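You operate a simulated robot arm through the tools that you are given. There is no shell and no other tool.

You are at the controls of a simulated two-armed robot. One attempt, no reset.

Task
Limit the valve lever to 30 with the stop pin, then prove it.
Fine: shut the lever, put the pin in that stop hole, open up to the pin, shut again.

The check looks at the end state, three seconds after you hand in, the way a careful person would. Anything else that was tipped, shoved, dropped, spilled or broken makes it a failure.

Robot
Two 7-joint arms with fingered hands on one trunk that stands fixed in place. Base frame: the origin is at the foot of the trunk, x ahead of it, y to its left, z up; the work surface is at about z = 0.86. Units: m, rad, N and s.
The left shoulder is at [0.05, 0.186, 1.232], the right one opposite. With the tool pointing down near the work surface each hand reaches from about 0.1 to 0.78 m from the base axis, measured 20 degrees to its own side. Payload 3.6 kg a hand.
Tool frame (each hand has its own): the origin (TCP) lies between the finger pads and is the grasp point; the fingertips stand 0.026 m ahead of it; z points along the fingers, y is the line along which they close. The gripper opens to 0.088 m; its body begins 0.03 m behind the TCP. The gripper is a hand of 3 fingers: y runs from the thumb to the fingers, the wrist lies at [-0.017, -0.098, -0.164] in the tool frame, and closing takes about 1.5 s.
Orientation is told as [roll, pitch, yaw] about the base's x, y, z axes, in that order, counted from this pose: with the fingers straight down and the wrist toward the robot, the tool's x, y and z point along [0, 1, 0], [1, 0, 0] and [0, 0, -1] of the base frame.

Tools
- The arms move only by the tool play_rows. It takes "left_deltas", "right_deltas" or both (then of equal length, played together; a hand with none holds still); each is a list of rows, each a list of 3 entries, a list of its own where there are three numbers: the shift along the tool's x, y, z in m, then the turn, a rotation vector about the tool's x, y, z in rad, then the opening, from 0 (shut) to 1 (fully open). In form: [[[dx, dy, dz], [ax, ay, az], jaw], ...]. A call has 1 to 20 rows; each row shifts and turns the commanded pose from where the row before left it, along the tool's axes as they then stand. Rows are played at 5 a second. More than 0.05 m and 0.15 rad between two rows, or a gripper value outside its range, and nothing of the call is played. A pose out of reach is approached as far as the arm can. The call stops where the force on the tool passes 40 N (or 10 N more than at its start, if that is more) or the arm is blocked; 0.2 s more then pass. The fingers move at their own pace (about 0.153 m/s each) and stop on an object; they squeeze with about 24 N. The grip force told is the motor's: it shows also when the fingers shut on nothing. Time passes only in rows, and 0.2 s behind the last, so rows that do not move let the fingers close. The reply holds the time, the measured pose of the TCP, the force on the tool along the base axes, the opening and the grip force, in the units named above and with some noise, with the torque about the TCP (base axes, N m) and any sound that the robot's microphone picked up.
- Cameras (640 x 400 px; columns grow to the right, rows downward): "scene" is now at [0.2191, -0.0529, 1.187]; the picture's right is [-0.58, -0.82, 0.00], its down [0.05, -0.04, -1.00] and it looks along [0.81, -0.58, 0.06] (base axes); focal length 214 px, centre (320, 200). "left" rides on the left gripper at [-0.056, -0.08, -0.102] in its tool frame; the picture's right is [-0.73, -0.32, 0.60], its down [0.62, -0.67, 0.41] and it looks along [0.27, 0.68, 0.69] (tool axes); focal length 247 px, centre (320, 200). "right" rides on the right gripper at [0.056, -0.08, -0.102] in its tool frame; the picture's right is [-0.73, 0.32, -0.60], its down [-0.62, -0.67, 0.41] and it looks along [-0.27, 0.68, 0.69] (tool axes); focal length 247 px, centre (320, 200). There is no depth. A picture from a camera that has moved, and an enlarged one, comes with that camera's place and axes in the base frame and with its lens.
- camera(camera): a new picture of that camera. The clock stands still meanwhile.
- move_column(by): moves the trunk up (or, below 0, down) by that many m; the arms and the scene camera ride with it, the base frame stays. It gives what a move gives, with no picture.
- grasp_type(shape, hand): the hand has 3 fingers and takes this shape, open, in about a second: jaw (thumb against the fingers, like two jaws); tri (thumb and two fingers); tip (a fingertip pinch); poke (one finger out to press); point (the index stretched); flat (the hand flat); cup (the hand cupped); fist (a fist). The gripper value then closes the fingers along that shape, each until it touches; the sizes above hold for jaw. It gives what a move gives, with no picture.
- aim_head(pan, tilt): turns the head with the scene camera to pan (to the left, within 1.047 rad either way) and tilt (down, from -0.506 to 1.204), counted from straight ahead of the robot (the tilt from the chest, where the trunk bows). It gives what a move gives.
- zoom(camera, box): a new picture of the part [left, top, right, bottom] of that camera's present view, enlarged. The clock stands still meanwhile.
- hand_in(): hands the job in; it is judged then, once.

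Places have to be worked out from the pictures, the camera data and where the tool is seen. Open the grippers and draw the arms clear of the work before you hand the job in, unless the task says otherwise.

The tools are called after "Emit:" by a JSON object that holds its "api" and its "payload". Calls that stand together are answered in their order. play_rows: Moves the arms, as the interface text tells. Its arguments: {"type":"object","properties":{"left_deltas":{"type":"array","items":{"type":"array"}},"right_deltas":{"type":"array","items":{"type":"array"}}},"required":[]} The other tools are called the same way: move_column (by) moves the trunk up or down; grasp_type (shape, hand) gives the hand a shape; aim_head (pan, tilt) turns the head that bears the scene camera; camera (camera) takes a picture; zoom (camera, box) takes an enlarged picture of a part of a camera's view; hand_in () hands the job in.

At the start:

```text
time_s: 0.0
left_eef_pos: [0.4119, -0.0176, 1.2835]
left_tool_rot: [-0.003, 0.0, 0.0]
left_ft_force: [-0.5, 0.4, 0.3]
left_ft_torque: [-0.02, 0.03, -0.03]
left_grip_width: 0.0879
left_gripper_force: 0.0
left_shape: jaw
right_eef_pos: [0.3958, -0.4124, 1.3478]
right_tool_rot: [0.001, 0.002, 0.003]
right_ft_force: [0.2, 0.2, 0.5]
right_ft_torque: [0.01, 0.02, -0.02]
right_grip_width: 0.0876
right_gripper_force: 0.1
right_shape: jaw
trunk travel left (down, up): [-0.375, 0.382]
head pan, tilt (commanded): [-0.618, -0.063]
```

scene: 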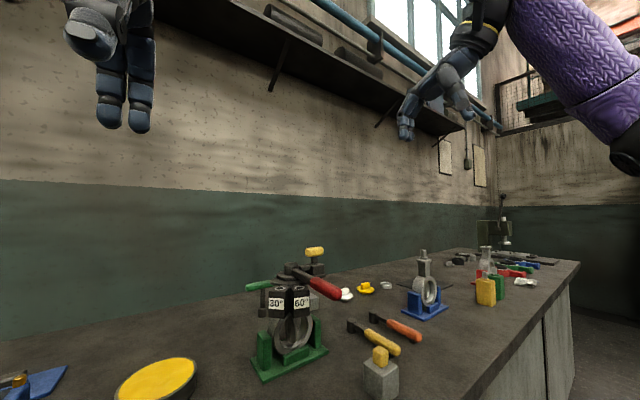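
right: 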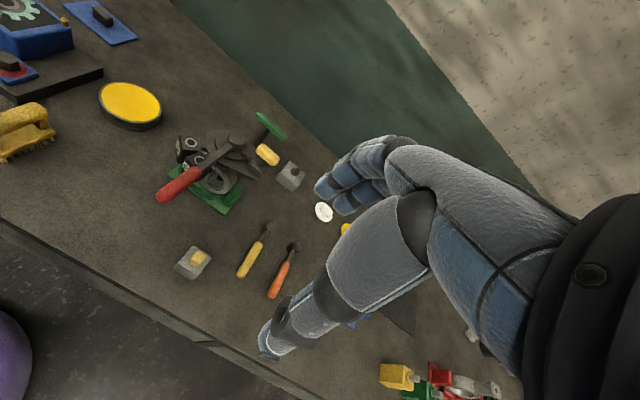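
left: 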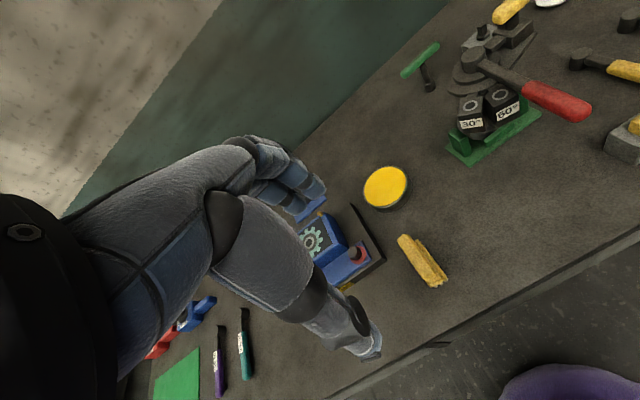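

I see a green-based valve with a red lever, two stop holes labelled 30 and 60, and candidate pins (yellow-knobbed ones in grey blocks, green T-handle). I'll zoom in for details first.

Emit:
{"api": "zoom", "payload": {"camera": "scene", "box": [220, 220, 440, 400]}}

Emit:
{"api": "zoom", "payload": {"camera": "left", "box": [380, 0, 640, 180]}}

Emit:
{"api": "zoom", "payload": {"camera": "right", "box": [140, 100, 360, 300]}}

```text
2.22 times, centred on (330, 310) of scene
camera zoom: at [0.2191, -0.0529, 1.187], right [-0.58, -0.82, 0.0], down [0.05, -0.04, -1.0], along [0.81, -0.58, 0.06], focal length 477 px, centre (298, -44)
```

zoom: 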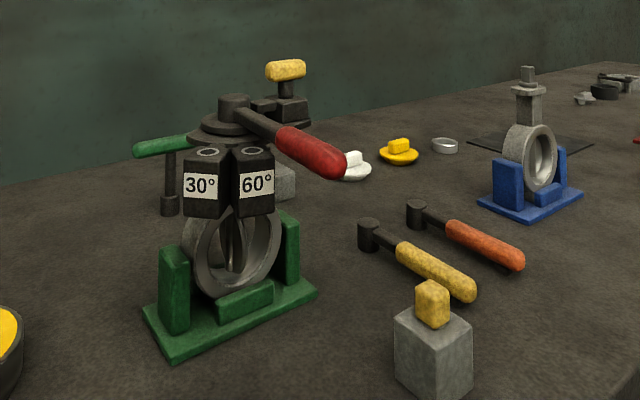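

```text
2.22 times, centred on (510, 90) of left
camera zoom: at [0.331, -0.0733, 1.3852], right [-0.32, -0.73, -0.6], down [-0.67, 0.62, -0.41], along [0.68, 0.27, -0.69], focal length 549 px, centre (-102, 444)
```

zoom: 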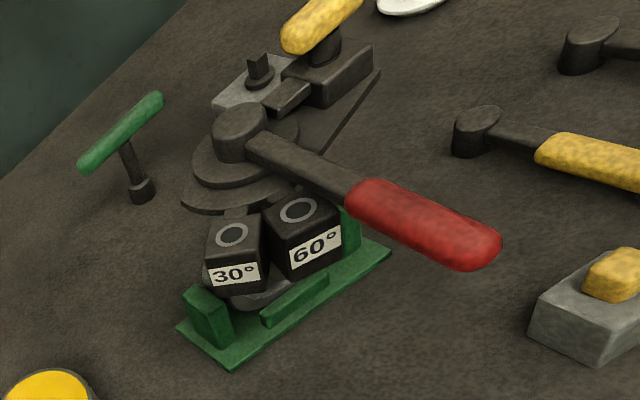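

```text
2.00 times, centred on (250, 200) of right
camera zoom: at [0.3156, -0.3557, 1.4498], right [0.32, -0.73, 0.6], down [-0.66, -0.62, -0.41], along [0.68, -0.27, -0.69], focal length 494 px, centre (460, 200)
```

zoom: 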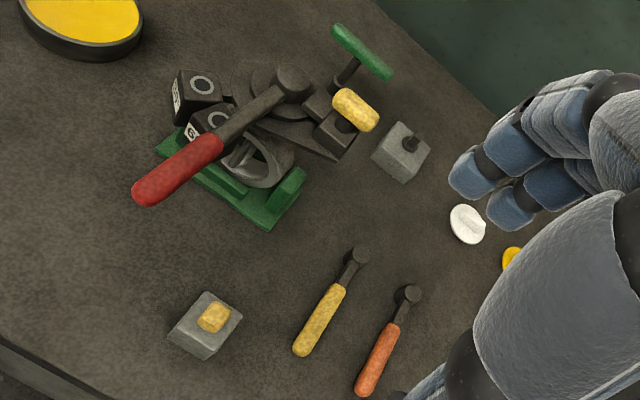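

The hub of the valve triangulates to about (0.68, -0.295, 1.06), the lever pointing toward the robot, with the 30 hole at about (0.616, -0.235, 1.04) and the 60 hole at about (0.597, -0.268, 1.04). I'll tilt the head down for a better overall look.

Emit:
{"api": "aim_head", "payload": {"pan": -0.55, "tilt": 0.45}}

Emit:
{"api": "camera", "payload": {"camera": "scene"}}

```text
time_s: 0.9
left_eef_pos: [0.4123, -0.0195, 1.2837]
left_tool_rot: [-0.001, 0.002, 0.001]
left_ft_force: [0.3, 0.4, 0.0]
left_ft_torque: [0.02, 0.02, 0.01]
left_grip_width: 0.0878
left_gripper_force: 0.0
left_shape: jaw
right_eef_pos: [0.3963, -0.412, 1.3474]
right_tool_rot: [-0.001, 0.0, 0.003]
right_ft_force: [-0.2, -0.1, -0.1]
right_ft_torque: [0.01, 0.0, 0.03]
right_grip_width: 0.0877
right_gripper_force: 0.0
right_shape: jaw
trunk travel left (down, up): [-0.375, 0.382]
head pan, tilt (commanded): [-0.55, 0.45]
```

```text
taken
camera scene: at [0.2255, -0.0498, 1.1398], right [-0.52, -0.85, 0.0], down [-0.37, 0.23, -0.9], along [0.77, -0.47, -0.43], focal length 214 px, centre (320, 200)
```

scene: 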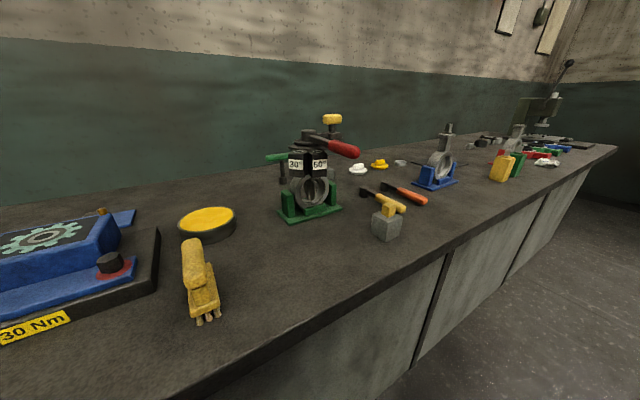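

The view is oblique from low down; raising the trunk moves the scene camera up for a better top view, and the arms are clear of everything.

Emit:
{"api": "move_column", "payload": {"by": 0.3}}

Emit:
{"api": "aim_head", "payload": {"pan": -0.55, "tilt": 0.75}}

Emit:
{"api": "camera", "payload": {"camera": "scene"}}

Emit:
{"api": "zoom", "payload": {"camera": "scene", "box": [240, 100, 460, 260]}}

```text
time_s: 3.9
left_eef_pos: [0.4127, -0.0183, 1.5818]
left_tool_rot: [0.001, -0.001, 0.0]
left_ft_force: [0.0, 0.3, -0.2]
left_ft_torque: [0.03, -0.02, 0.0]
left_grip_width: 0.0875
left_gripper_force: 0.2
left_shape: jaw
right_eef_pos: [0.3958, -0.4112, 1.6471]
right_tool_rot: [-0.001, -0.002, 0.002]
right_ft_force: [1.4, 0.2, -0.8]
right_ft_torque: [-0.01, 0.0, -0.02]
right_grip_width: 0.0877
right_gripper_force: 0.1
right_shape: jaw
trunk travel left (down, up): [-0.675, 0.082]
head pan, tilt (commanded): [-0.55, 0.45]
```

```text
time_s: 4.7
left_eef_pos: [0.4124, -0.0193, 1.5831]
left_tool_rot: [-0.001, 0.001, -0.001]
left_ft_force: [0.0, 0.1, -0.6]
left_ft_torque: [0.0, 0.03, -0.01]
left_grip_width: 0.0877
left_gripper_force: 0.1
left_shape: jaw
right_eef_pos: [0.3956, -0.4122, 1.6475]
right_tool_rot: [0.002, 0.001, 0.0]
right_ft_force: [-0.2, 0.5, -0.4]
right_ft_torque: [0.0, 0.0, 0.0]
right_grip_width: 0.0874
right_gripper_force: 0.3
right_shape: jaw
trunk travel left (down, up): [-0.675, 0.082]
head pan, tilt (commanded): [-0.55, 0.75]
```

```text
taken
camera scene: at [0.2018, -0.0451, 1.4228], right [-0.52, -0.85, 0.0], down [-0.58, 0.36, -0.73], along [0.62, -0.38, -0.68], focal length 214 px, centre (320, 200)
```

scene: 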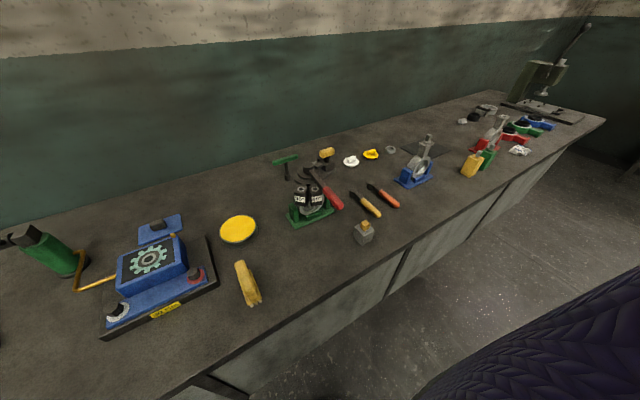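

```text
2.50 times, centred on (350, 180) of scene
camera zoom: at [0.2018, -0.0451, 1.4228], right [-0.52, -0.85, 0.0], down [-0.58, 0.36, -0.73], along [0.62, -0.38, -0.68], focal length 536 px, centre (245, 250)
```

zoom: 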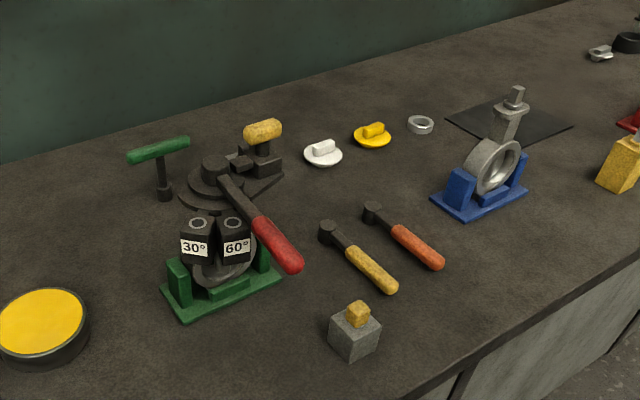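

The yellow knob behind the hub triangulates to about (0.666, -0.353, 1.09), so it sits on the valve itself, while the grey block with a yellow cap sits on the bench. I'll zoom further to see what each of these things is.

Emit:
{"api": "zoom", "payload": {"camera": "scene", "box": [270, 140, 366, 200]}}

Emit:
{"api": "zoom", "payload": {"camera": "scene", "box": [340, 180, 436, 250]}}

Emit:
{"api": "zoom", "payload": {"camera": "right", "box": [120, 80, 360, 300]}}

Emit:
{"api": "zoom", "payload": {"camera": "left", "box": [380, 0, 640, 180]}}

```text
6.67 times, centred on (318, 170) of scene
camera zoom: at [0.2018, -0.0451, 1.4228], right [-0.52, -0.85, 0.0], down [-0.58, 0.36, -0.73], along [0.62, -0.38, -0.68], focal length 1430 px, centre (333, 400)
```

zoom: 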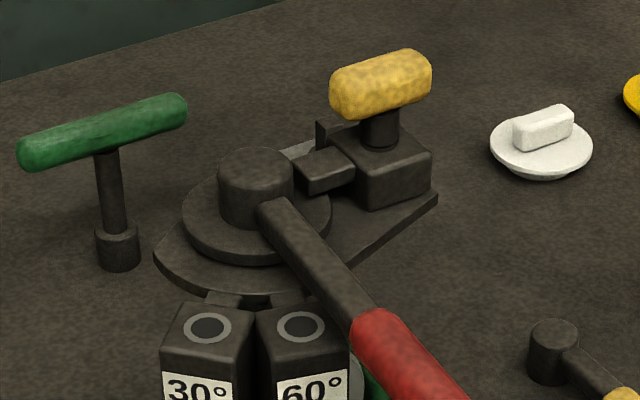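

```text
5.71 times, centred on (388, 215) of scene
camera zoom: at [0.2018, -0.0451, 1.4228], right [-0.52, -0.85, 0.0], down [-0.58, 0.36, -0.73], along [0.62, -0.38, -0.68], focal length 1226 px, centre (-69, 114)
```

zoom: 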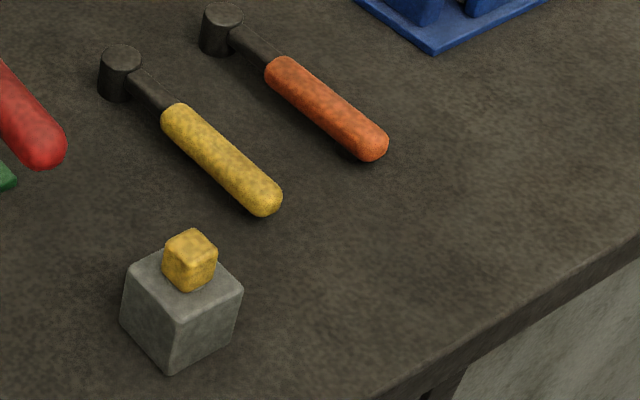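

```text
1.82 times, centred on (240, 190) of right
camera zoom: at [0.3156, -0.3557, 1.7498], right [0.32, -0.73, 0.6], down [-0.66, -0.62, -0.41], along [0.68, -0.27, -0.69], focal length 449 px, centre (466, 218)
```

zoom: 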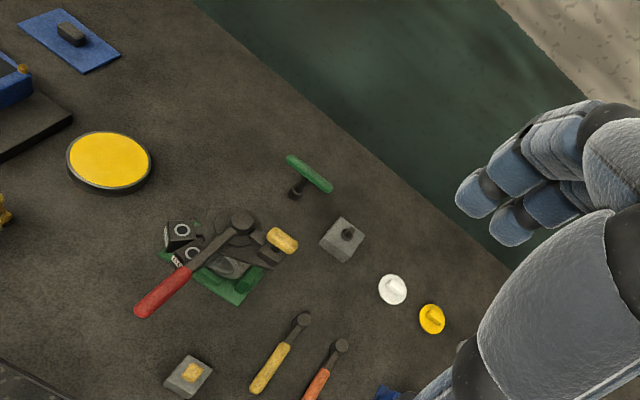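

```text
2.22 times, centred on (510, 90) of left
camera zoom: at [0.331, -0.0733, 1.6852], right [-0.32, -0.73, -0.6], down [-0.67, 0.62, -0.41], along [0.68, 0.27, -0.69], focal length 549 px, centre (-102, 444)
```

zoom: 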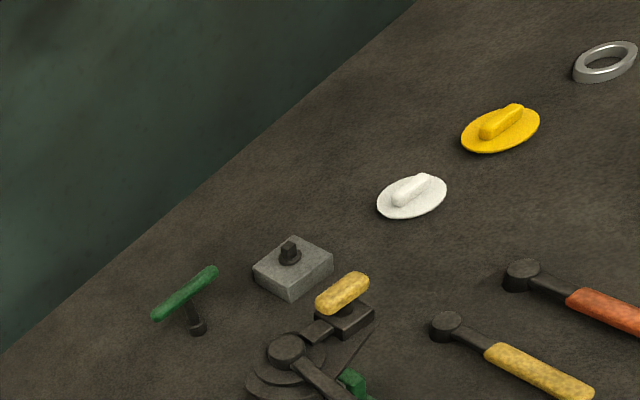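

The valve carries a dark block with a yellow T-knob and a bolt pointing at the hub (possibly a lock); the grey bench block at about (0.489, -0.38) holds a yellow cube head, likely the stop pin. I'll lower the trunk a bit and bring the right hand camera closer to check both.

Emit:
{"api": "move_column", "payload": {"by": -0.2}}

Emit:
{"api": "play_rows", "payload": {"right_deltas": [[[0.013, 0.023, 0.022], [0, 0, 0], 1], [[0.013, 0.023, 0.022], [0, 0, 0], 1], [[0.013, 0.023, 0.022], [0, 0, 0], 1], [[0.013, 0.023, 0.022], [0, 0, 0], 1], [[0.013, 0.023, 0.022], [0, 0, 0], 1], [[0.013, 0.023, 0.022], [0, 0, 0], 1], [[0.013, 0.023, 0.022], [0, 0, 0], 1], [[0.013, 0.023, 0.022], [0, 0, 0], 1]]}}

Emit:
{"api": "camera", "payload": {"camera": "right"}}

```text
time_s: 6.9
left_eef_pos: [0.4126, -0.0177, 1.3829]
left_tool_rot: [0.0, -0.001, -0.001]
left_ft_force: [-0.1, -0.2, 0.0]
left_ft_torque: [0.02, 0.02, 0.0]
left_grip_width: 0.0876
left_gripper_force: 0.1
left_shape: jaw
right_eef_pos: [0.3951, -0.4116, 1.4482]
right_tool_rot: [0.001, 0.001, 0.002]
right_ft_force: [0.4, 0.9, 1.5]
right_ft_torque: [0.02, -0.03, 0.02]
right_grip_width: 0.0879
right_gripper_force: 0.1
right_shape: jaw
trunk travel left (down, up): [-0.475, 0.282]
head pan, tilt (commanded): [-0.55, 0.75]
```

```text
time_s: 8.7
left_eef_pos: [0.4135, -0.018, 1.3818]
left_tool_rot: [0.001, -0.001, 0.0]
left_ft_force: [-0.9, 1.1, 0.1]
left_ft_torque: [-0.01, 0.0, 0.0]
left_grip_width: 0.0874
left_gripper_force: 0.0
left_shape: jaw
right_eef_pos: [0.5787, -0.3074, 1.2703]
right_tool_rot: [-0.002, 0.0, 0.001]
right_ft_force: [0.3, 0.8, -0.5]
right_ft_torque: [-0.01, -0.01, 0.03]
right_grip_width: 0.0878
right_gripper_force: 0.1
right_shape: jaw
trunk travel left (down, up): [-0.475, 0.282]
head pan, tilt (commanded): [-0.55, 0.75]
```

```text
taken
camera right: at [0.4995, -0.2515, 1.3732], right [0.32, -0.73, 0.6], down [-0.66, -0.62, -0.41], along [0.68, -0.27, -0.69], focal length 247 px, centre (320, 200)
```

right: 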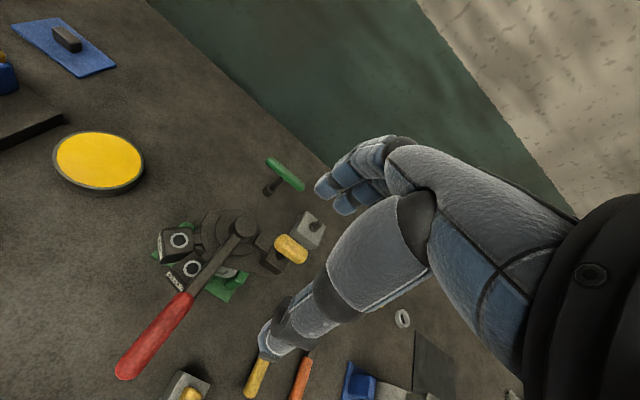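

Emit:
{"api": "zoom", "payload": {"camera": "right", "box": [140, 180, 340, 305]}}

Emit:
{"api": "camera", "payload": {"camera": "scene"}}

```text
3.20 times, centred on (240, 242) of right
camera zoom: at [0.4995, -0.2515, 1.3732], right [0.32, -0.73, 0.6], down [-0.66, -0.62, -0.41], along [0.68, -0.27, -0.69], focal length 790 px, centre (576, 64)
```

zoom: 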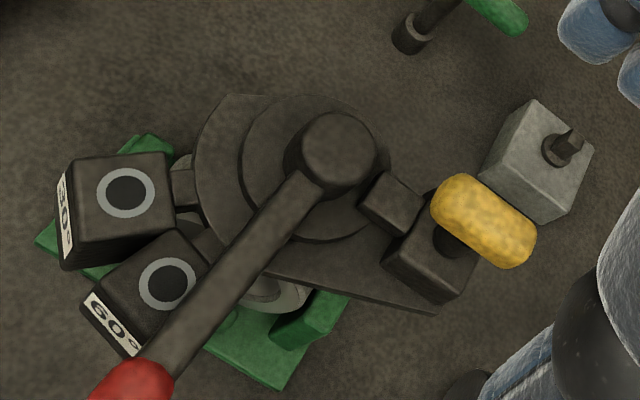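

```text
taken
camera scene: at [0.2088, -0.0448, 1.2187], right [-0.52, -0.85, 0.0], down [-0.58, 0.36, -0.73], along [0.62, -0.38, -0.68], focal length 214 px, centre (320, 200)
```

scene: 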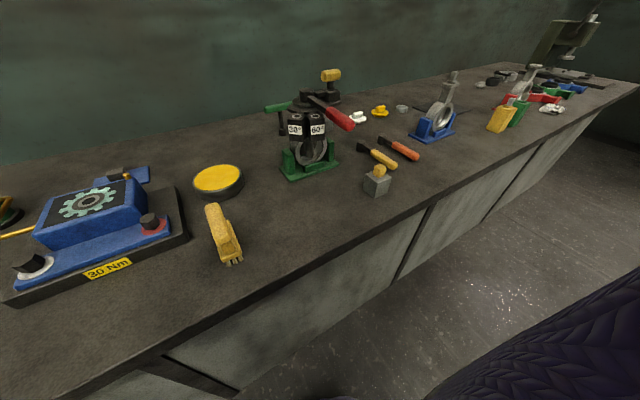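

The right camera view confirms hub at (0.676, -0.292), lever direction about 175°, 30 hole at (0.618, -0.238) and 60 hole at (0.598, -0.271). I zoom in more on the lock-like block and the pin block.

Emit:
{"api": "zoom", "payload": {"camera": "right", "box": [200, 195, 320, 275]}}

Emit:
{"api": "zoom", "payload": {"camera": "scene", "box": [280, 60, 360, 115]}}

Emit:
{"api": "zoom", "payload": {"camera": "scene", "box": [350, 155, 406, 200]}}

```text
5.00 times, centred on (260, 235) of right
camera zoom: at [0.4995, -0.2515, 1.3732], right [0.32, -0.73, 0.6], down [-0.66, -0.62, -0.41], along [0.68, -0.27, -0.69], focal length 1235 px, centre (620, 25)
```

zoom: 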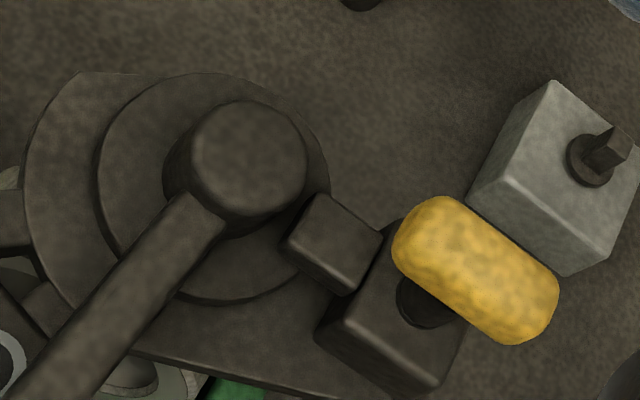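

```text
7.27 times, centred on (320, 88) of scene
camera zoom: at [0.2088, -0.0448, 1.2187], right [-0.52, -0.85, 0.0], down [-0.58, 0.36, -0.73], along [0.62, -0.38, -0.68], focal length 1560 px, centre (320, 1018)
```

zoom: 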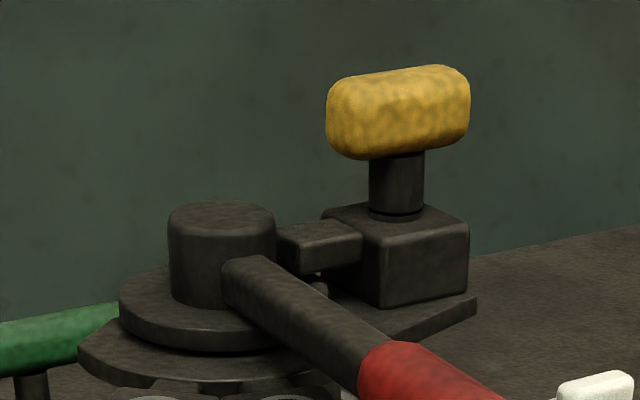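

```text
8.89 times, centred on (378, 178) of scene
camera zoom: at [0.2088, -0.0448, 1.2187], right [-0.52, -0.85, 0.0], down [-0.58, 0.36, -0.73], along [0.62, -0.38, -0.68], focal length 1906 px, centre (-196, 400)
```

zoom: 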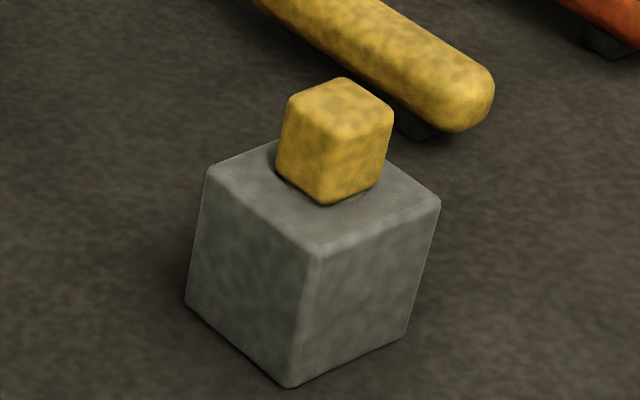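

The bar between the block and hub seems to be a bolt; I need to see from the other side whether it engages the hub. I'll swing the right hand to the valve's right side, staying above everything, and yaw to look back at it.

Emit:
{"api": "play_rows", "payload": {"right_deltas": [[[-0.031, 0.001, 0.01], [0, 0, 0], 1], [[-0.031, 0.001, 0.01], [0, 0, 0], 1], [[-0.031, 0.001, 0.01], [0, 0, 0], 1], [[-0.031, 0.001, 0.01], [0, 0, 0], 1], [[0, 0, 0], [0, 0, -0.145], 1], [[0, 0, 0], [0, 0, -0.145], 1], [[0, 0, 0], [0, 0, -0.145], 1], [[0, 0, 0], [0, 0, -0.145], 1], [[0, 0, 0], [0, 0, -0.145], 1], [[0, 0, 0], [0, 0, -0.145], 1], [[0, 0, 0], [0, 0, -0.145], 1], [[0, 0, 0], [0, 0, -0.145], 1]]}}

Emit:
{"api": "camera", "payload": {"camera": "right"}}

```text
time_s: 11.3
left_eef_pos: [0.4118, -0.0172, 1.383]
left_tool_rot: [0.0, 0.0, 0.001]
left_ft_force: [0.4, -0.3, -0.3]
left_ft_torque: [-0.01, 0.0, -0.01]
left_grip_width: 0.0877
left_gripper_force: 0.1
left_shape: jaw
right_eef_pos: [0.5832, -0.4306, 1.2313]
right_tool_rot: [-0.001, 0.001, 1.165]
right_ft_force: [-0.2, 0.2, 0.1]
right_ft_torque: [0.0, 0.01, -0.02]
right_grip_width: 0.0877
right_gripper_force: 0.0
right_shape: jaw
trunk travel left (down, up): [-0.475, 0.282]
head pan, tilt (commanded): [-0.55, 0.75]
```

```text
taken
camera right: at [0.5001, -0.4822, 1.3342], right [0.8, 0.0, 0.6], down [0.31, -0.86, -0.41], along [0.51, 0.51, -0.69], focal length 247 px, centre (320, 200)
```

right: 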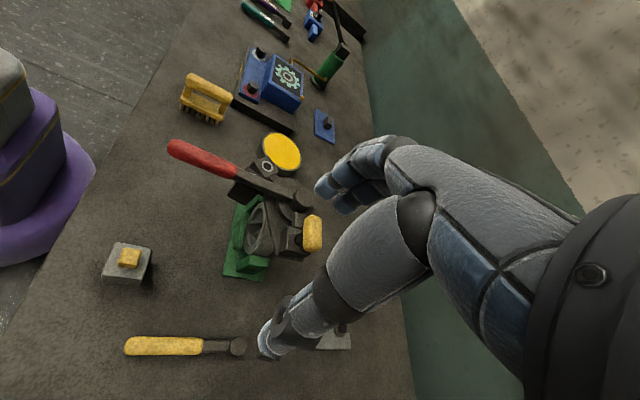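

The valve is visible from its right side now; zooming in on the lock region.

Emit:
{"api": "zoom", "payload": {"camera": "right", "box": [210, 160, 340, 290]}}

Emit:
{"api": "zoom", "payload": {"camera": "right", "box": [90, 220, 180, 310]}}

```text
3.08 times, centred on (275, 225) of right
camera zoom: at [0.5001, -0.4822, 1.3342], right [0.8, 0.0, 0.6], down [0.31, -0.86, -0.41], along [0.51, 0.51, -0.69], focal length 760 px, centre (458, 123)
```

zoom: 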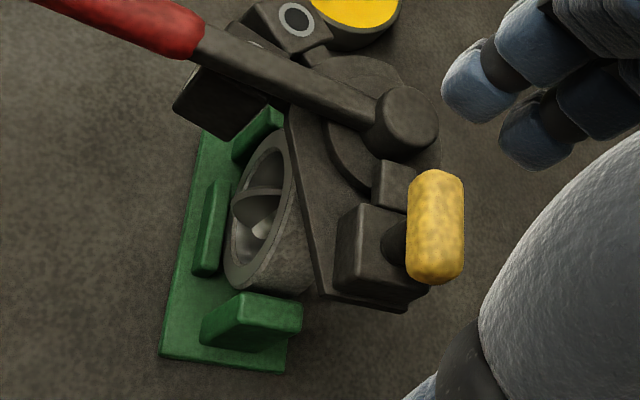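

```text
4.44 times, centred on (135, 265) of right
camera zoom: at [0.5001, -0.4822, 1.3342], right [0.8, 0.0, 0.6], down [0.31, -0.86, -0.41], along [0.51, 0.51, -0.69], focal length 1098 px, centre (1142, -89)
```

zoom: 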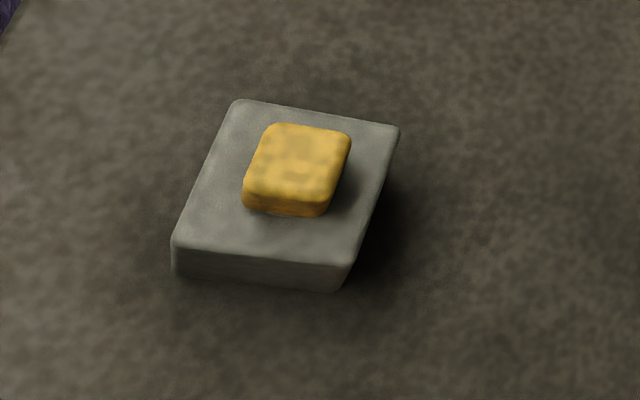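

The yellow-cube pin sits at about (0.489, -0.38); the lever tip is at (0.489, -0.278). Now I'll test whether the lever turns freely: close the right hand into a post and lower it beside the lever on its right (-y) side, with a gap.

Emit:
{"api": "play_rows", "payload": {"right_deltas": [[[0.0102, 0.0013, 0.0], [0, 0, 0], 0], [[0.0102, 0.0013, 0.02], [0, 0, 0], 0], [[0.0102, 0.0013, 0.035], [0, 0, 0], 0], [[0.0102, 0.0013, 0.035], [0, 0, 0], 0], [[0.0102, 0.0013, 0.035], [0, 0, 0], 0], [[0.0102, 0.0013, 0.03], [0, 0, 0], 0], [[0, 0, 0.02], [0, 0, 0], 0], [[0, 0, 0.005], [0, 0, 0], 0]]}}

Emit:
{"api": "camera", "payload": {"camera": "right"}}

Emit:
{"api": "camera", "payload": {"camera": "scene"}}

```text
time_s: 13.1
left_eef_pos: [0.4111, -0.0181, 1.383]
left_tool_rot: [0.001, 0.0, -0.001]
left_ft_force: [0.2, 0.3, 0.0]
left_ft_torque: [0.02, -0.01, 0.02]
left_grip_width: 0.0879
left_gripper_force: 0.2
left_shape: jaw
right_eef_pos: [0.531, -0.4, 1.0506]
right_tool_rot: [0.0, 0.001, 1.161]
right_ft_force: [0.5, -0.6, -0.4]
right_ft_torque: [0.02, 0.0, -0.02]
right_grip_width: 0.0002
right_gripper_force: 24.3
right_shape: jaw
trunk travel left (down, up): [-0.475, 0.282]
head pan, tilt (commanded): [-0.55, 0.75]
```

```text
taken
camera right: at [0.447, -0.4511, 1.1532], right [0.8, 0.0, 0.6], down [0.31, -0.86, -0.41], along [0.51, 0.51, -0.69], focal length 247 px, centre (320, 200)
```

right: 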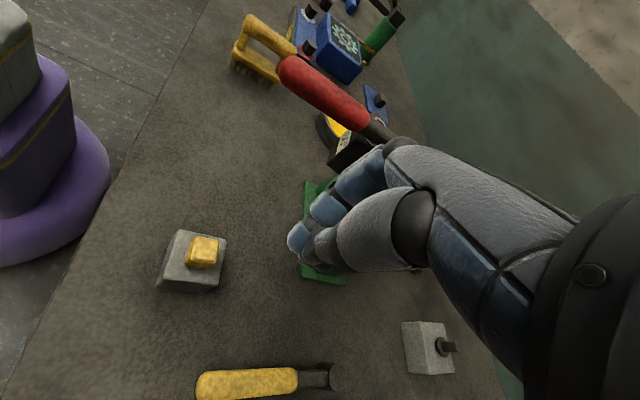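

```text
taken
camera scene: at [0.208, -0.0451, 1.2189], right [-0.52, -0.85, 0.0], down [-0.58, 0.36, -0.73], along [0.62, -0.38, -0.68], focal length 214 px, centre (320, 200)
```

scene: 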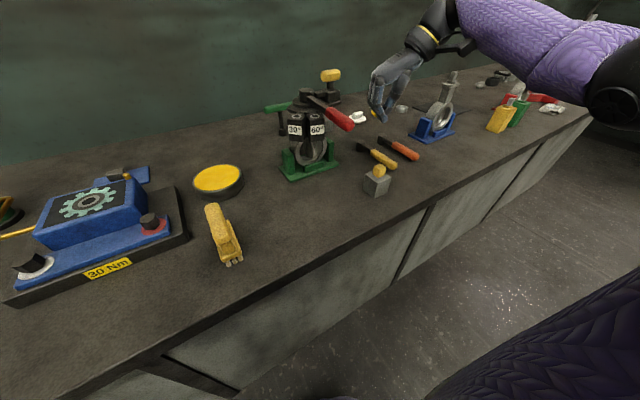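

The closed hand is right of the lever with a gap. I'll move it slowly in +y toward the lever and watch for contact force.

Emit:
{"api": "play_rows", "payload": {"right_deltas": [[[0.004, 0.0092, 0], [0, 0, 0], 0], [[0.004, 0.0092, 0], [0, 0, 0], 0], [[0.004, 0.0092, 0], [0, 0, 0], 0], [[0.004, 0.0092, 0], [0, 0, 0], 0], [[0.004, 0.0092, 0], [0, 0, 0], 0], [[0.004, 0.0092, 0], [0, 0, 0], 0]]}}

Emit:
{"api": "camera", "payload": {"camera": "right"}}

Emit:
{"api": "zoom", "payload": {"camera": "scene", "box": [260, 50, 420, 200]}}

```text
time_s: 14.5
left_eef_pos: [0.4117, -0.0182, 1.383]
left_tool_rot: [-0.001, 0.0, -0.001]
left_ft_force: [-0.7, 0.0, -0.3]
left_ft_torque: [0.02, -0.01, 0.01]
left_grip_width: 0.0877
left_gripper_force: 0.2
left_shape: jaw
right_eef_pos: [0.5312, -0.339, 1.0518]
right_tool_rot: [-0.001, 0.002, 1.162]
right_ft_force: [-0.6, -0.6, -0.3]
right_ft_torque: [-0.02, 0.03, 0.01]
right_grip_width: 0.0001
right_gripper_force: 24.2
right_shape: jaw
trunk travel left (down, up): [-0.475, 0.282]
head pan, tilt (commanded): [-0.55, 0.75]
```

```text
taken
camera right: at [0.4476, -0.39, 1.1544], right [0.8, 0.0, 0.6], down [0.31, -0.86, -0.41], along [0.51, 0.51, -0.69], focal length 247 px, centre (320, 200)
```

right: 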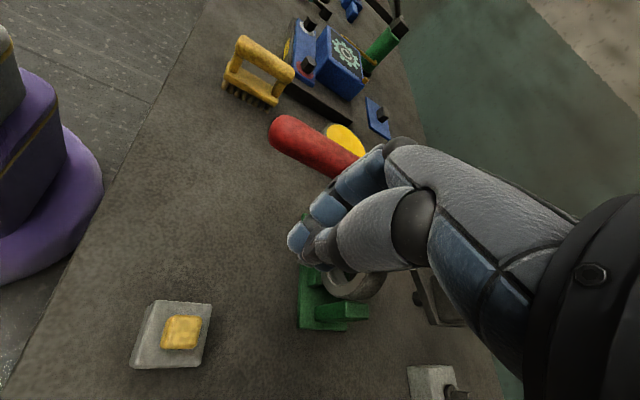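

```text
2.67 times, centred on (340, 125) of scene
camera zoom: at [0.2081, -0.045, 1.2189], right [-0.52, -0.85, 0.0], down [-0.58, 0.36, -0.73], along [0.62, -0.38, -0.68], focal length 572 px, centre (267, 400)
```

zoom: 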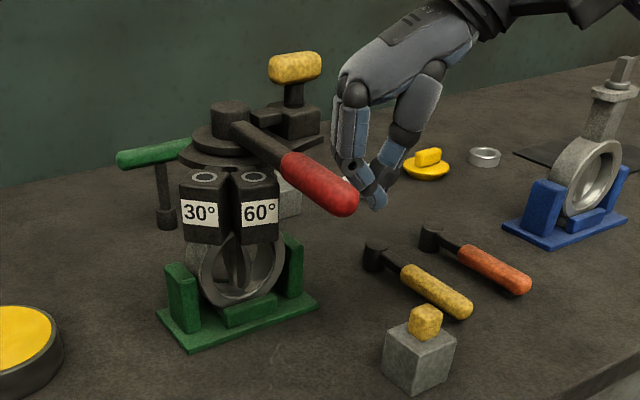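

No contact yet; the fingers are very near the handle. I'll continue in small steps.

Emit:
{"api": "play_rows", "payload": {"right_deltas": [[[0.002, 0.0046, 0], [0, 0, 0], 0], [[0.002, 0.0046, 0], [0, 0, 0], 0], [[0.002, 0.0046, 0], [0, 0, 0], 0], [[0.002, 0.0046, 0], [0, 0, 0], 0]]}}

Emit:
{"api": "zoom", "payload": {"camera": "scene", "box": [260, 50, 420, 200]}}

```text
time_s: 15.5
left_eef_pos: [0.4122, -0.0179, 1.3829]
left_tool_rot: [-0.002, -0.002, 0.0]
left_ft_force: [-0.5, -0.7, -0.8]
left_ft_torque: [-0.04, 0.01, -0.01]
left_grip_width: 0.088
left_gripper_force: 0.0
left_shape: jaw
right_eef_pos: [0.5314, -0.3198, 1.0514]
right_tool_rot: [0.0, 0.0, 1.161]
right_ft_force: [0.7, -1.9, 0.3]
right_ft_torque: [0.06, -0.03, 0.02]
right_grip_width: 0.0
right_gripper_force: 23.8
right_shape: jaw
trunk travel left (down, up): [-0.475, 0.282]
head pan, tilt (commanded): [-0.55, 0.75]
```

```text
2.67 times, centred on (340, 125) of scene
camera zoom: at [0.208, -0.0452, 1.2189], right [-0.52, -0.85, 0.0], down [-0.58, 0.36, -0.73], along [0.62, -0.38, -0.68], focal length 572 px, centre (267, 400)
```

zoom: 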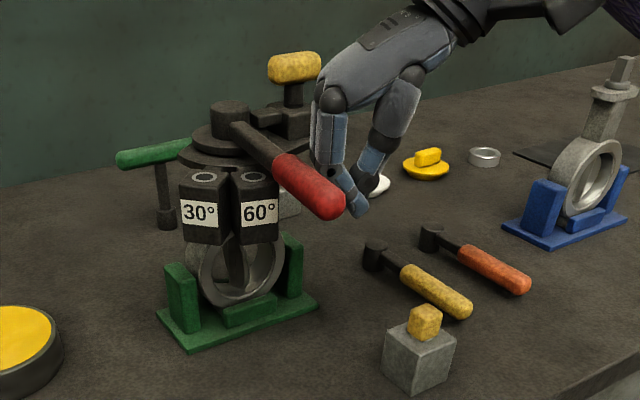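

The lever is moving freely with only ~2 N, so it isn't locked here. I'll push it along its arc clockwise (toward +y), rotating the hand with it, a first 20°.

Emit:
{"api": "play_rows", "payload": {"right_deltas": [[[0.0069, 0.0108, 0], [0, 0, 0.0873], 0], [[0.0069, 0.0108, 0], [0, 0, 0.0873], 0], [[0.0069, 0.0108, 0], [0, 0, 0.0873], 0], [[0.0069, 0.0108, 0], [0, 0, 0.0873], 0]]}}

Emit:
{"api": "zoom", "payload": {"camera": "scene", "box": [260, 50, 420, 200]}}

```text
time_s: 16.5
left_eef_pos: [0.4115, -0.0187, 1.3828]
left_tool_rot: [0.001, 0.001, 0.0]
left_ft_force: [-0.1, -0.2, 0.1]
left_ft_torque: [0.02, 0.02, 0.04]
left_grip_width: 0.0878
left_gripper_force: 0.0
left_shape: jaw
right_eef_pos: [0.5307, -0.2673, 1.0513]
right_tool_rot: [0.0, 0.001, 0.811]
right_ft_force: [-0.3, -1.2, -1.0]
right_ft_torque: [0.0, 0.03, 0.0]
right_grip_width: 0.0
right_gripper_force: 23.6
right_shape: jaw
trunk travel left (down, up): [-0.475, 0.282]
head pan, tilt (commanded): [-0.55, 0.75]
```

```text
2.67 times, centred on (340, 125) of scene
camera zoom: at [0.208, -0.0452, 1.2189], right [-0.52, -0.85, 0.0], down [-0.58, 0.36, -0.73], along [0.62, -0.38, -0.68], focal length 572 px, centre (267, 400)
```

zoom: 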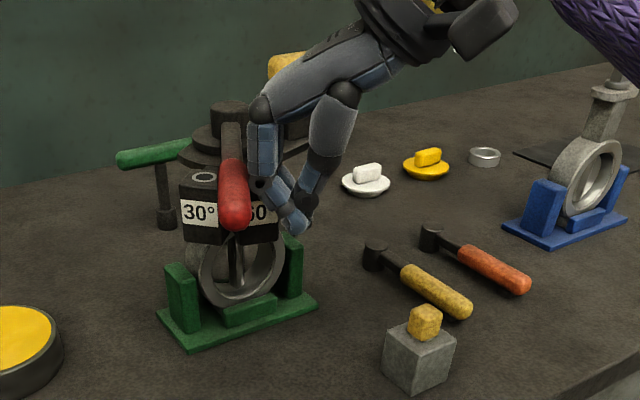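

The lever swings smoothly (about 20° done) with ~1 N. Continue another 40° along the arc.

Emit:
{"api": "play_rows", "payload": {"right_deltas": [[[0.0069, 0.0108, 0], [0, 0, 0.0873], 0], [[0.0069, 0.0108, 0], [0, 0, 0.0873], 0], [[0.0069, 0.0108, 0], [0, 0, 0.0873], 0], [[0.0069, 0.0108, 0], [0, 0, 0.0873], 0], [[0.0069, 0.0108, 0], [0, 0, 0.0873], 0], [[0.0069, 0.0108, 0], [0, 0, 0.0873], 0], [[0.0069, 0.0108, 0], [0, 0, 0.0873], 0], [[0.0069, 0.0108, 0], [0, 0, 0.0873], 0]]}}

Emit:
{"api": "zoom", "payload": {"camera": "scene", "box": [220, 50, 420, 200]}}

Emit:
{"api": "camera", "payload": {"camera": "right"}}

```text
time_s: 18.3
left_eef_pos: [0.4124, -0.0172, 1.3829]
left_tool_rot: [0.0, -0.001, 0.0]
left_ft_force: [-0.8, -1.0, 0.4]
left_ft_torque: [0.01, -0.03, 0.04]
left_grip_width: 0.0877
left_gripper_force: 0.0
left_shape: jaw
right_eef_pos: [0.5769, -0.1789, 1.0508]
right_tool_rot: [0.0, 0.001, 0.112]
right_ft_force: [-1.7, -0.3, 0.8]
right_ft_torque: [0.0, 0.01, 0.02]
right_grip_width: 0.0
right_gripper_force: 23.5
right_shape: jaw
trunk travel left (down, up): [-0.475, 0.282]
head pan, tilt (commanded): [-0.55, 0.75]
```

```text
2.67 times, centred on (320, 125) of scene
camera zoom: at [0.208, -0.0448, 1.2189], right [-0.52, -0.85, 0.0], down [-0.58, 0.36, -0.73], along [0.62, -0.38, -0.68], focal length 572 px, centre (320, 400)
```

zoom: 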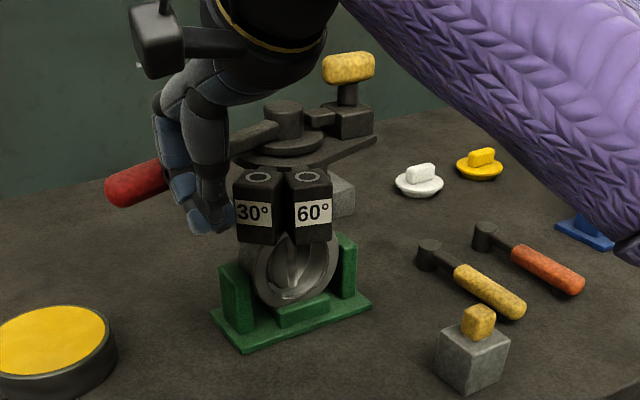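

```text
taken
camera right: at [0.4906, -0.133, 1.1539], right [0.4, -0.69, 0.6], down [-0.59, -0.69, -0.41], along [0.7, -0.19, -0.69], focal length 247 px, centre (320, 200)
```

right: 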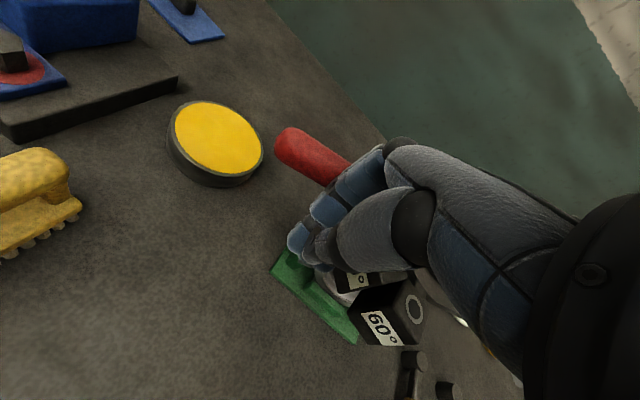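

Lever is about 114° now, approaching the shut end. I continue in finer 3° steps and watch the force for the stop.

Emit:
{"api": "play_rows", "payload": {"right_deltas": [[[0.0041, 0.0065, 0], [0, 0, 0.0524], 0], [[0.0041, 0.0065, 0], [0, 0, 0.0524], 0], [[0.0041, 0.0065, 0], [0, 0, 0.0524], 0], [[0.0041, 0.0065, 0], [0, 0, 0.0524], 0]]}}

Emit:
{"api": "zoom", "payload": {"camera": "scene", "box": [220, 50, 420, 200]}}

```text
time_s: 19.3
left_eef_pos: [0.4114, -0.0192, 1.3823]
left_tool_rot: [0.0, 0.0, 0.0]
left_ft_force: [0.8, -0.3, 0.3]
left_ft_torque: [0.01, -0.02, -0.01]
left_grip_width: 0.0879
left_gripper_force: 0.1
left_shape: jaw
right_eef_pos: [0.6025, -0.1632, 1.0513]
right_tool_rot: [0.001, 0.0, -0.096]
right_ft_force: [-1.2, -0.5, -1.5]
right_ft_torque: [0.0, 0.01, 0.02]
right_grip_width: 0.0
right_gripper_force: 23.9
right_shape: jaw
trunk travel left (down, up): [-0.475, 0.282]
head pan, tilt (commanded): [-0.55, 0.75]
```

```text
2.67 times, centred on (320, 125) of scene
camera zoom: at [0.2079, -0.0449, 1.2189], right [-0.52, -0.85, 0.0], down [-0.58, 0.36, -0.73], along [0.62, -0.38, -0.68], focal length 572 px, centre (320, 400)
```

zoom: 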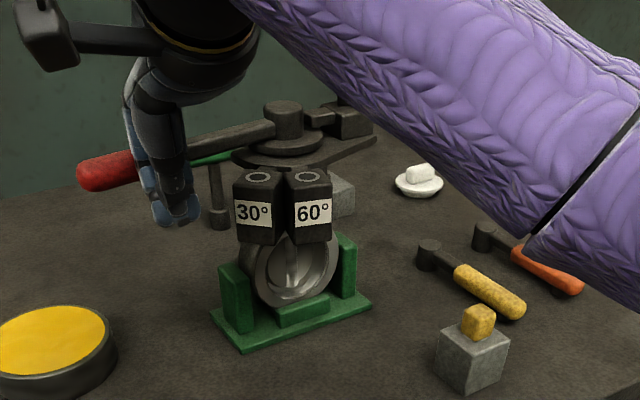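

Still free, lever near 102°. Continue with 2° steps.

Emit:
{"api": "play_rows", "payload": {"right_deltas": [[[0.0028, 0.0043, 0], [0, 0, 0.035], 0], [[0.0028, 0.0043, 0], [0, 0, 0.035], 0], [[0.0028, 0.0043, 0], [0, 0, 0.035], 0], [[0.0028, 0.0043, 0], [0, 0, 0.035], 0]]}}

Emit:
{"api": "zoom", "payload": {"camera": "scene", "box": [220, 50, 420, 200]}}

```text
time_s: 20.3
left_eef_pos: [0.4113, -0.0181, 1.3824]
left_tool_rot: [-0.001, 0.001, -0.001]
left_ft_force: [-1.0, -0.1, -0.2]
left_ft_torque: [0.0, -0.01, -0.02]
left_grip_width: 0.0877
left_gripper_force: 0.1
left_shape: jaw
right_eef_pos: [0.6209, -0.1544, 1.0522]
right_tool_rot: [0.001, 0.0, -0.235]
right_ft_force: [-2.4, 1.2, -0.3]
right_ft_torque: [-0.01, 0.01, 0.02]
right_grip_width: 0.0
right_gripper_force: 24.1
right_shape: jaw
trunk travel left (down, up): [-0.475, 0.282]
head pan, tilt (commanded): [-0.55, 0.75]
```

```text
2.67 times, centred on (320, 125) of scene
camera zoom: at [0.2079, -0.045, 1.2189], right [-0.52, -0.85, 0.0], down [-0.58, 0.36, -0.73], along [0.62, -0.38, -0.68], focal length 572 px, centre (320, 400)
```

zoom: 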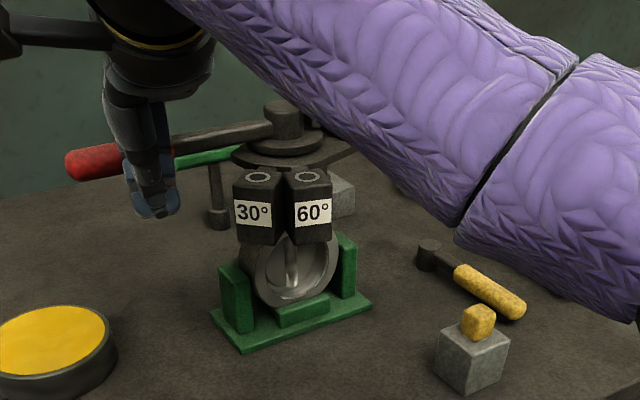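

Lever near 94° now without a hard stop. I'll zoom strongly onto the valve to check the disc in the ring and the lever.

Emit:
{"api": "zoom", "payload": {"camera": "scene", "box": [280, 100, 350, 190]}}

Emit:
{"api": "zoom", "payload": {"camera": "scene", "box": [230, 70, 350, 145]}}

Emit:
{"api": "camera", "payload": {"camera": "left"}}

```text
4.44 times, centred on (315, 145) of scene
camera zoom: at [0.2079, -0.045, 1.2189], right [-0.52, -0.85, 0.0], down [-0.58, 0.36, -0.73], along [0.62, -0.38, -0.68], focal length 953 px, centre (342, 444)
```

zoom: 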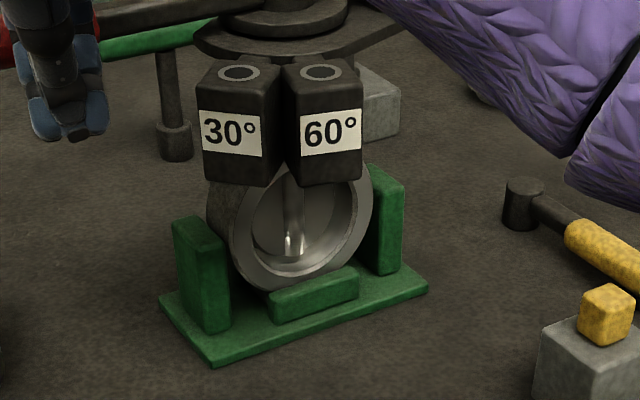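

```text
5.33 times, centred on (290, 108) of scene
camera zoom: at [0.2079, -0.045, 1.2189], right [-0.52, -0.85, 0.0], down [-0.58, 0.36, -0.73], along [0.62, -0.38, -0.68], focal length 1144 px, centre (480, 693)
```

zoom: 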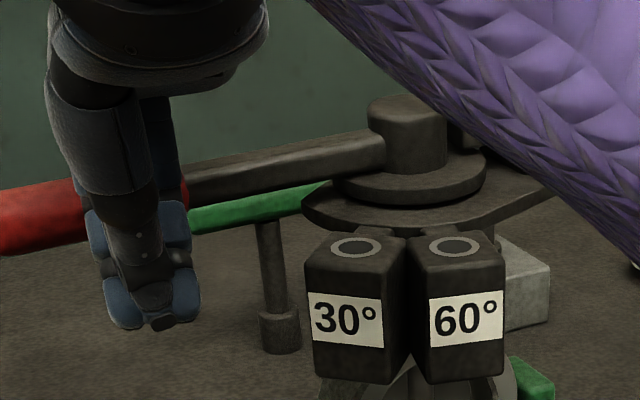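

```text
taken
camera left: at [0.3308, -0.0732, 1.4853], right [-0.32, -0.73, -0.6], down [-0.67, 0.62, -0.41], along [0.68, 0.27, -0.69], focal length 247 px, centre (320, 200)
```

left: 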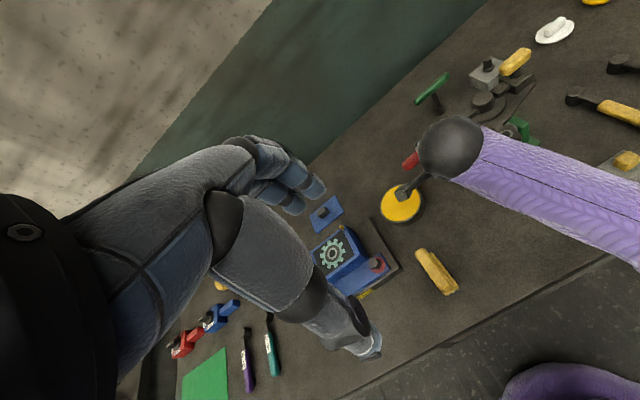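

The disc nearly closes the ring; the base's edge suggests shut is about 87°, so roughly 7° more. Continue pushing gently to the shut stop.

Emit:
{"api": "play_rows", "payload": {"right_deltas": [[[0.0028, 0.0043, 0], [0, 0, 0.035], 0], [[0.0028, 0.0043, 0], [0, 0, 0.035], 0], [[0.0014, 0.0022, 0], [0, 0, 0.0175], 0], [[0.0014, 0.0022, 0], [0, 0, 0.0175], 0]]}}

Emit:
{"api": "zoom", "payload": {"camera": "scene", "box": [220, 70, 350, 190]}}

```text
time_s: 21.2
left_eef_pos: [0.406, -0.0185, 1.3851]
left_tool_rot: [-0.001, -0.004, 0.0]
left_ft_force: [-0.1, 0.6, -0.9]
left_ft_torque: [0.01, 0.02, 0.04]
left_grip_width: 0.0878
left_gripper_force: 0.1
left_shape: jaw
right_eef_pos: [0.6268, -0.1511, 1.052]
right_tool_rot: [-0.004, 0.009, -0.332]
right_ft_force: [-32.3, -4.8, 11.1]
right_ft_torque: [0.02, -0.87, -0.08]
right_grip_width: 0.0
right_gripper_force: 24.1
right_shape: jaw
trunk travel left (down, up): [-0.475, 0.282]
head pan, tilt (commanded): [-0.55, 0.75]
stopped in row 4 (right hand): the force on the tool passed its limit at 42 N (the readings are from after the stop); the commanded pose is now the measured one
```

```text
3.33 times, centred on (285, 130) of scene
camera zoom: at [0.2024, -0.0454, 1.2201], right [-0.52, -0.85, 0.0], down [-0.58, 0.36, -0.73], along [0.63, -0.38, -0.68], focal length 715 px, centre (437, 433)
```

zoom: 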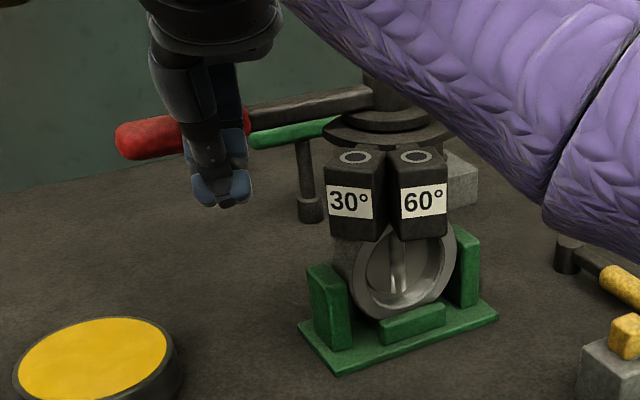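

Hard stop reached at the shut end (42 N). Back the hand straight off the lever, then raise it and look whether the lever stays shut and nothing shifted.

Emit:
{"api": "play_rows", "payload": {"right_deltas": [[[-0.004, -0.012, 0], [0, 0, 0], 0], [[-0.005, -0.014, 0], [0, 0, 0], 0], [[-0.005, -0.014, 0], [0, 0, 0], 0], [[-0.005, -0.014, -0.02], [0, 0, 0], 0], [[-0.005, -0.014, -0.035], [0, 0, 0], 0], [[0, 0, -0.04], [0, 0, -0.08], 0.3], [[0, 0, -0.04], [0, 0, -0.08], 0.6], [[-0.02, -0.02, -0.03], [0, 0, -0.08], 1], [[-0.03, -0.02, -0.02], [0, 0, -0.09], 1], [[-0.035, -0.03, 0], [0, 0, 0], 1], [[-0.04, -0.03, 0], [0, 0, 0], 1], [[-0.04, -0.03, 0], [0, 0, 0], 1]]}}

Emit:
{"api": "camera", "payload": {"camera": "scene"}}

Emit:
{"api": "zoom", "payload": {"camera": "scene", "box": [220, 60, 350, 190]}}

Emit:
{"api": "camera", "payload": {"camera": "right"}}

```text
time_s: 23.8
left_eef_pos: [0.4118, -0.0197, 1.3824]
left_tool_rot: [0.0, 0.0, -0.001]
left_ft_force: [0.4, 0.6, 0.0]
left_ft_torque: [-0.04, 0.01, 0.04]
left_grip_width: 0.0879
left_gripper_force: 0.1
left_shape: jaw
right_eef_pos: [0.4715, -0.3212, 1.2024]
right_tool_rot: [-0.001, 0.01, -0.003]
right_ft_force: [0.0, -0.1, -0.3]
right_ft_torque: [-0.01, -0.01, -0.01]
right_grip_width: 0.0877
right_gripper_force: 0.0
right_shape: jaw
right hand out of reach, approached as far as the arm can: row 10, 11, 12
trunk travel left (down, up): [-0.475, 0.282]
head pan, tilt (commanded): [-0.55, 0.75]
```

```text
taken
camera scene: at [0.2082, -0.046, 1.2188], right [-0.52, -0.85, 0.0], down [-0.58, 0.36, -0.73], along [0.62, -0.38, -0.68], focal length 214 px, centre (320, 200)
```

scene: 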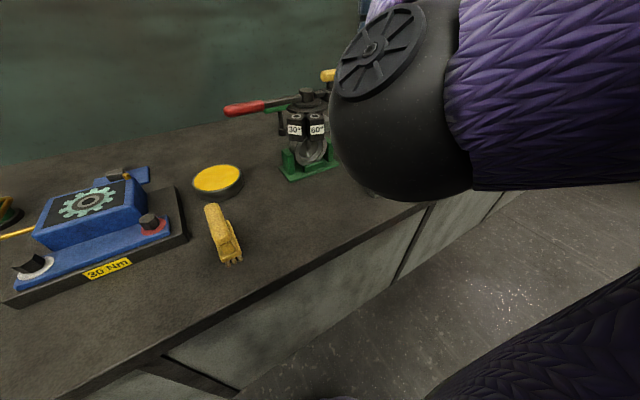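

```text
3.08 times, centred on (285, 125) of scene
camera zoom: at [0.2082, -0.046, 1.2188], right [-0.52, -0.85, 0.0], down [-0.58, 0.36, -0.73], along [0.62, -0.38, -0.68], focal length 660 px, centre (428, 431)
```

zoom: 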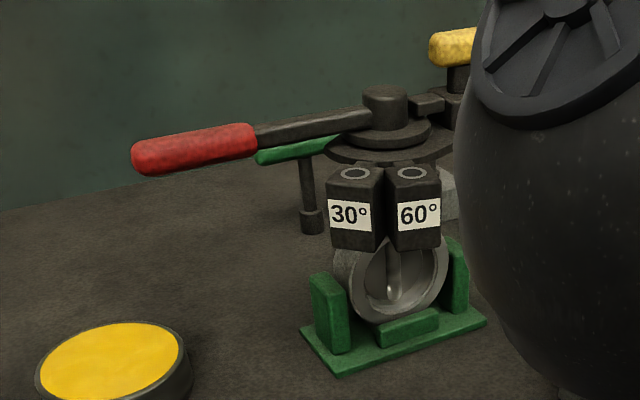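

```text
taken
camera right: at [0.3917, -0.2651, 1.3062], right [0.32, -0.73, 0.6], down [-0.67, -0.62, -0.4], along [0.67, -0.27, -0.69], focal length 247 px, centre (320, 200)
```

right: 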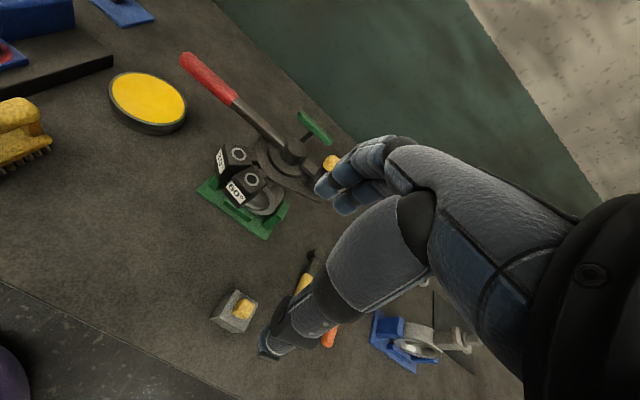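

The lever stays shut at about 88°, base undisturbed. Now a close look at the pin in its grey block at about (0.49, -0.38).

Emit:
{"api": "zoom", "payload": {"camera": "right", "box": [200, 280, 272, 340]}}

Emit:
{"api": "zoom", "payload": {"camera": "right", "box": [200, 120, 320, 220]}}

```text
6.67 times, centred on (236, 310) of right
camera zoom: at [0.3917, -0.2651, 1.3062], right [0.32, -0.73, 0.6], down [-0.67, -0.62, -0.4], along [0.67, -0.27, -0.69], focal length 1646 px, centre (880, -533)
```

zoom: 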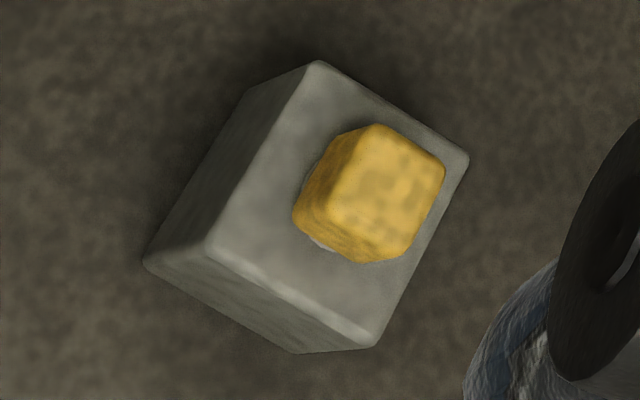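

```text
4.00 times, centred on (260, 170) of right
camera zoom: at [0.3917, -0.2651, 1.3062], right [0.32, -0.73, 0.6], down [-0.67, -0.62, -0.4], along [0.67, -0.27, -0.69], focal length 988 px, centre (560, 320)
```

zoom: 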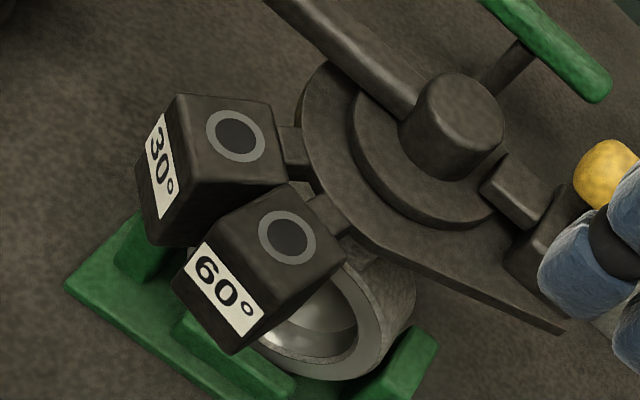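

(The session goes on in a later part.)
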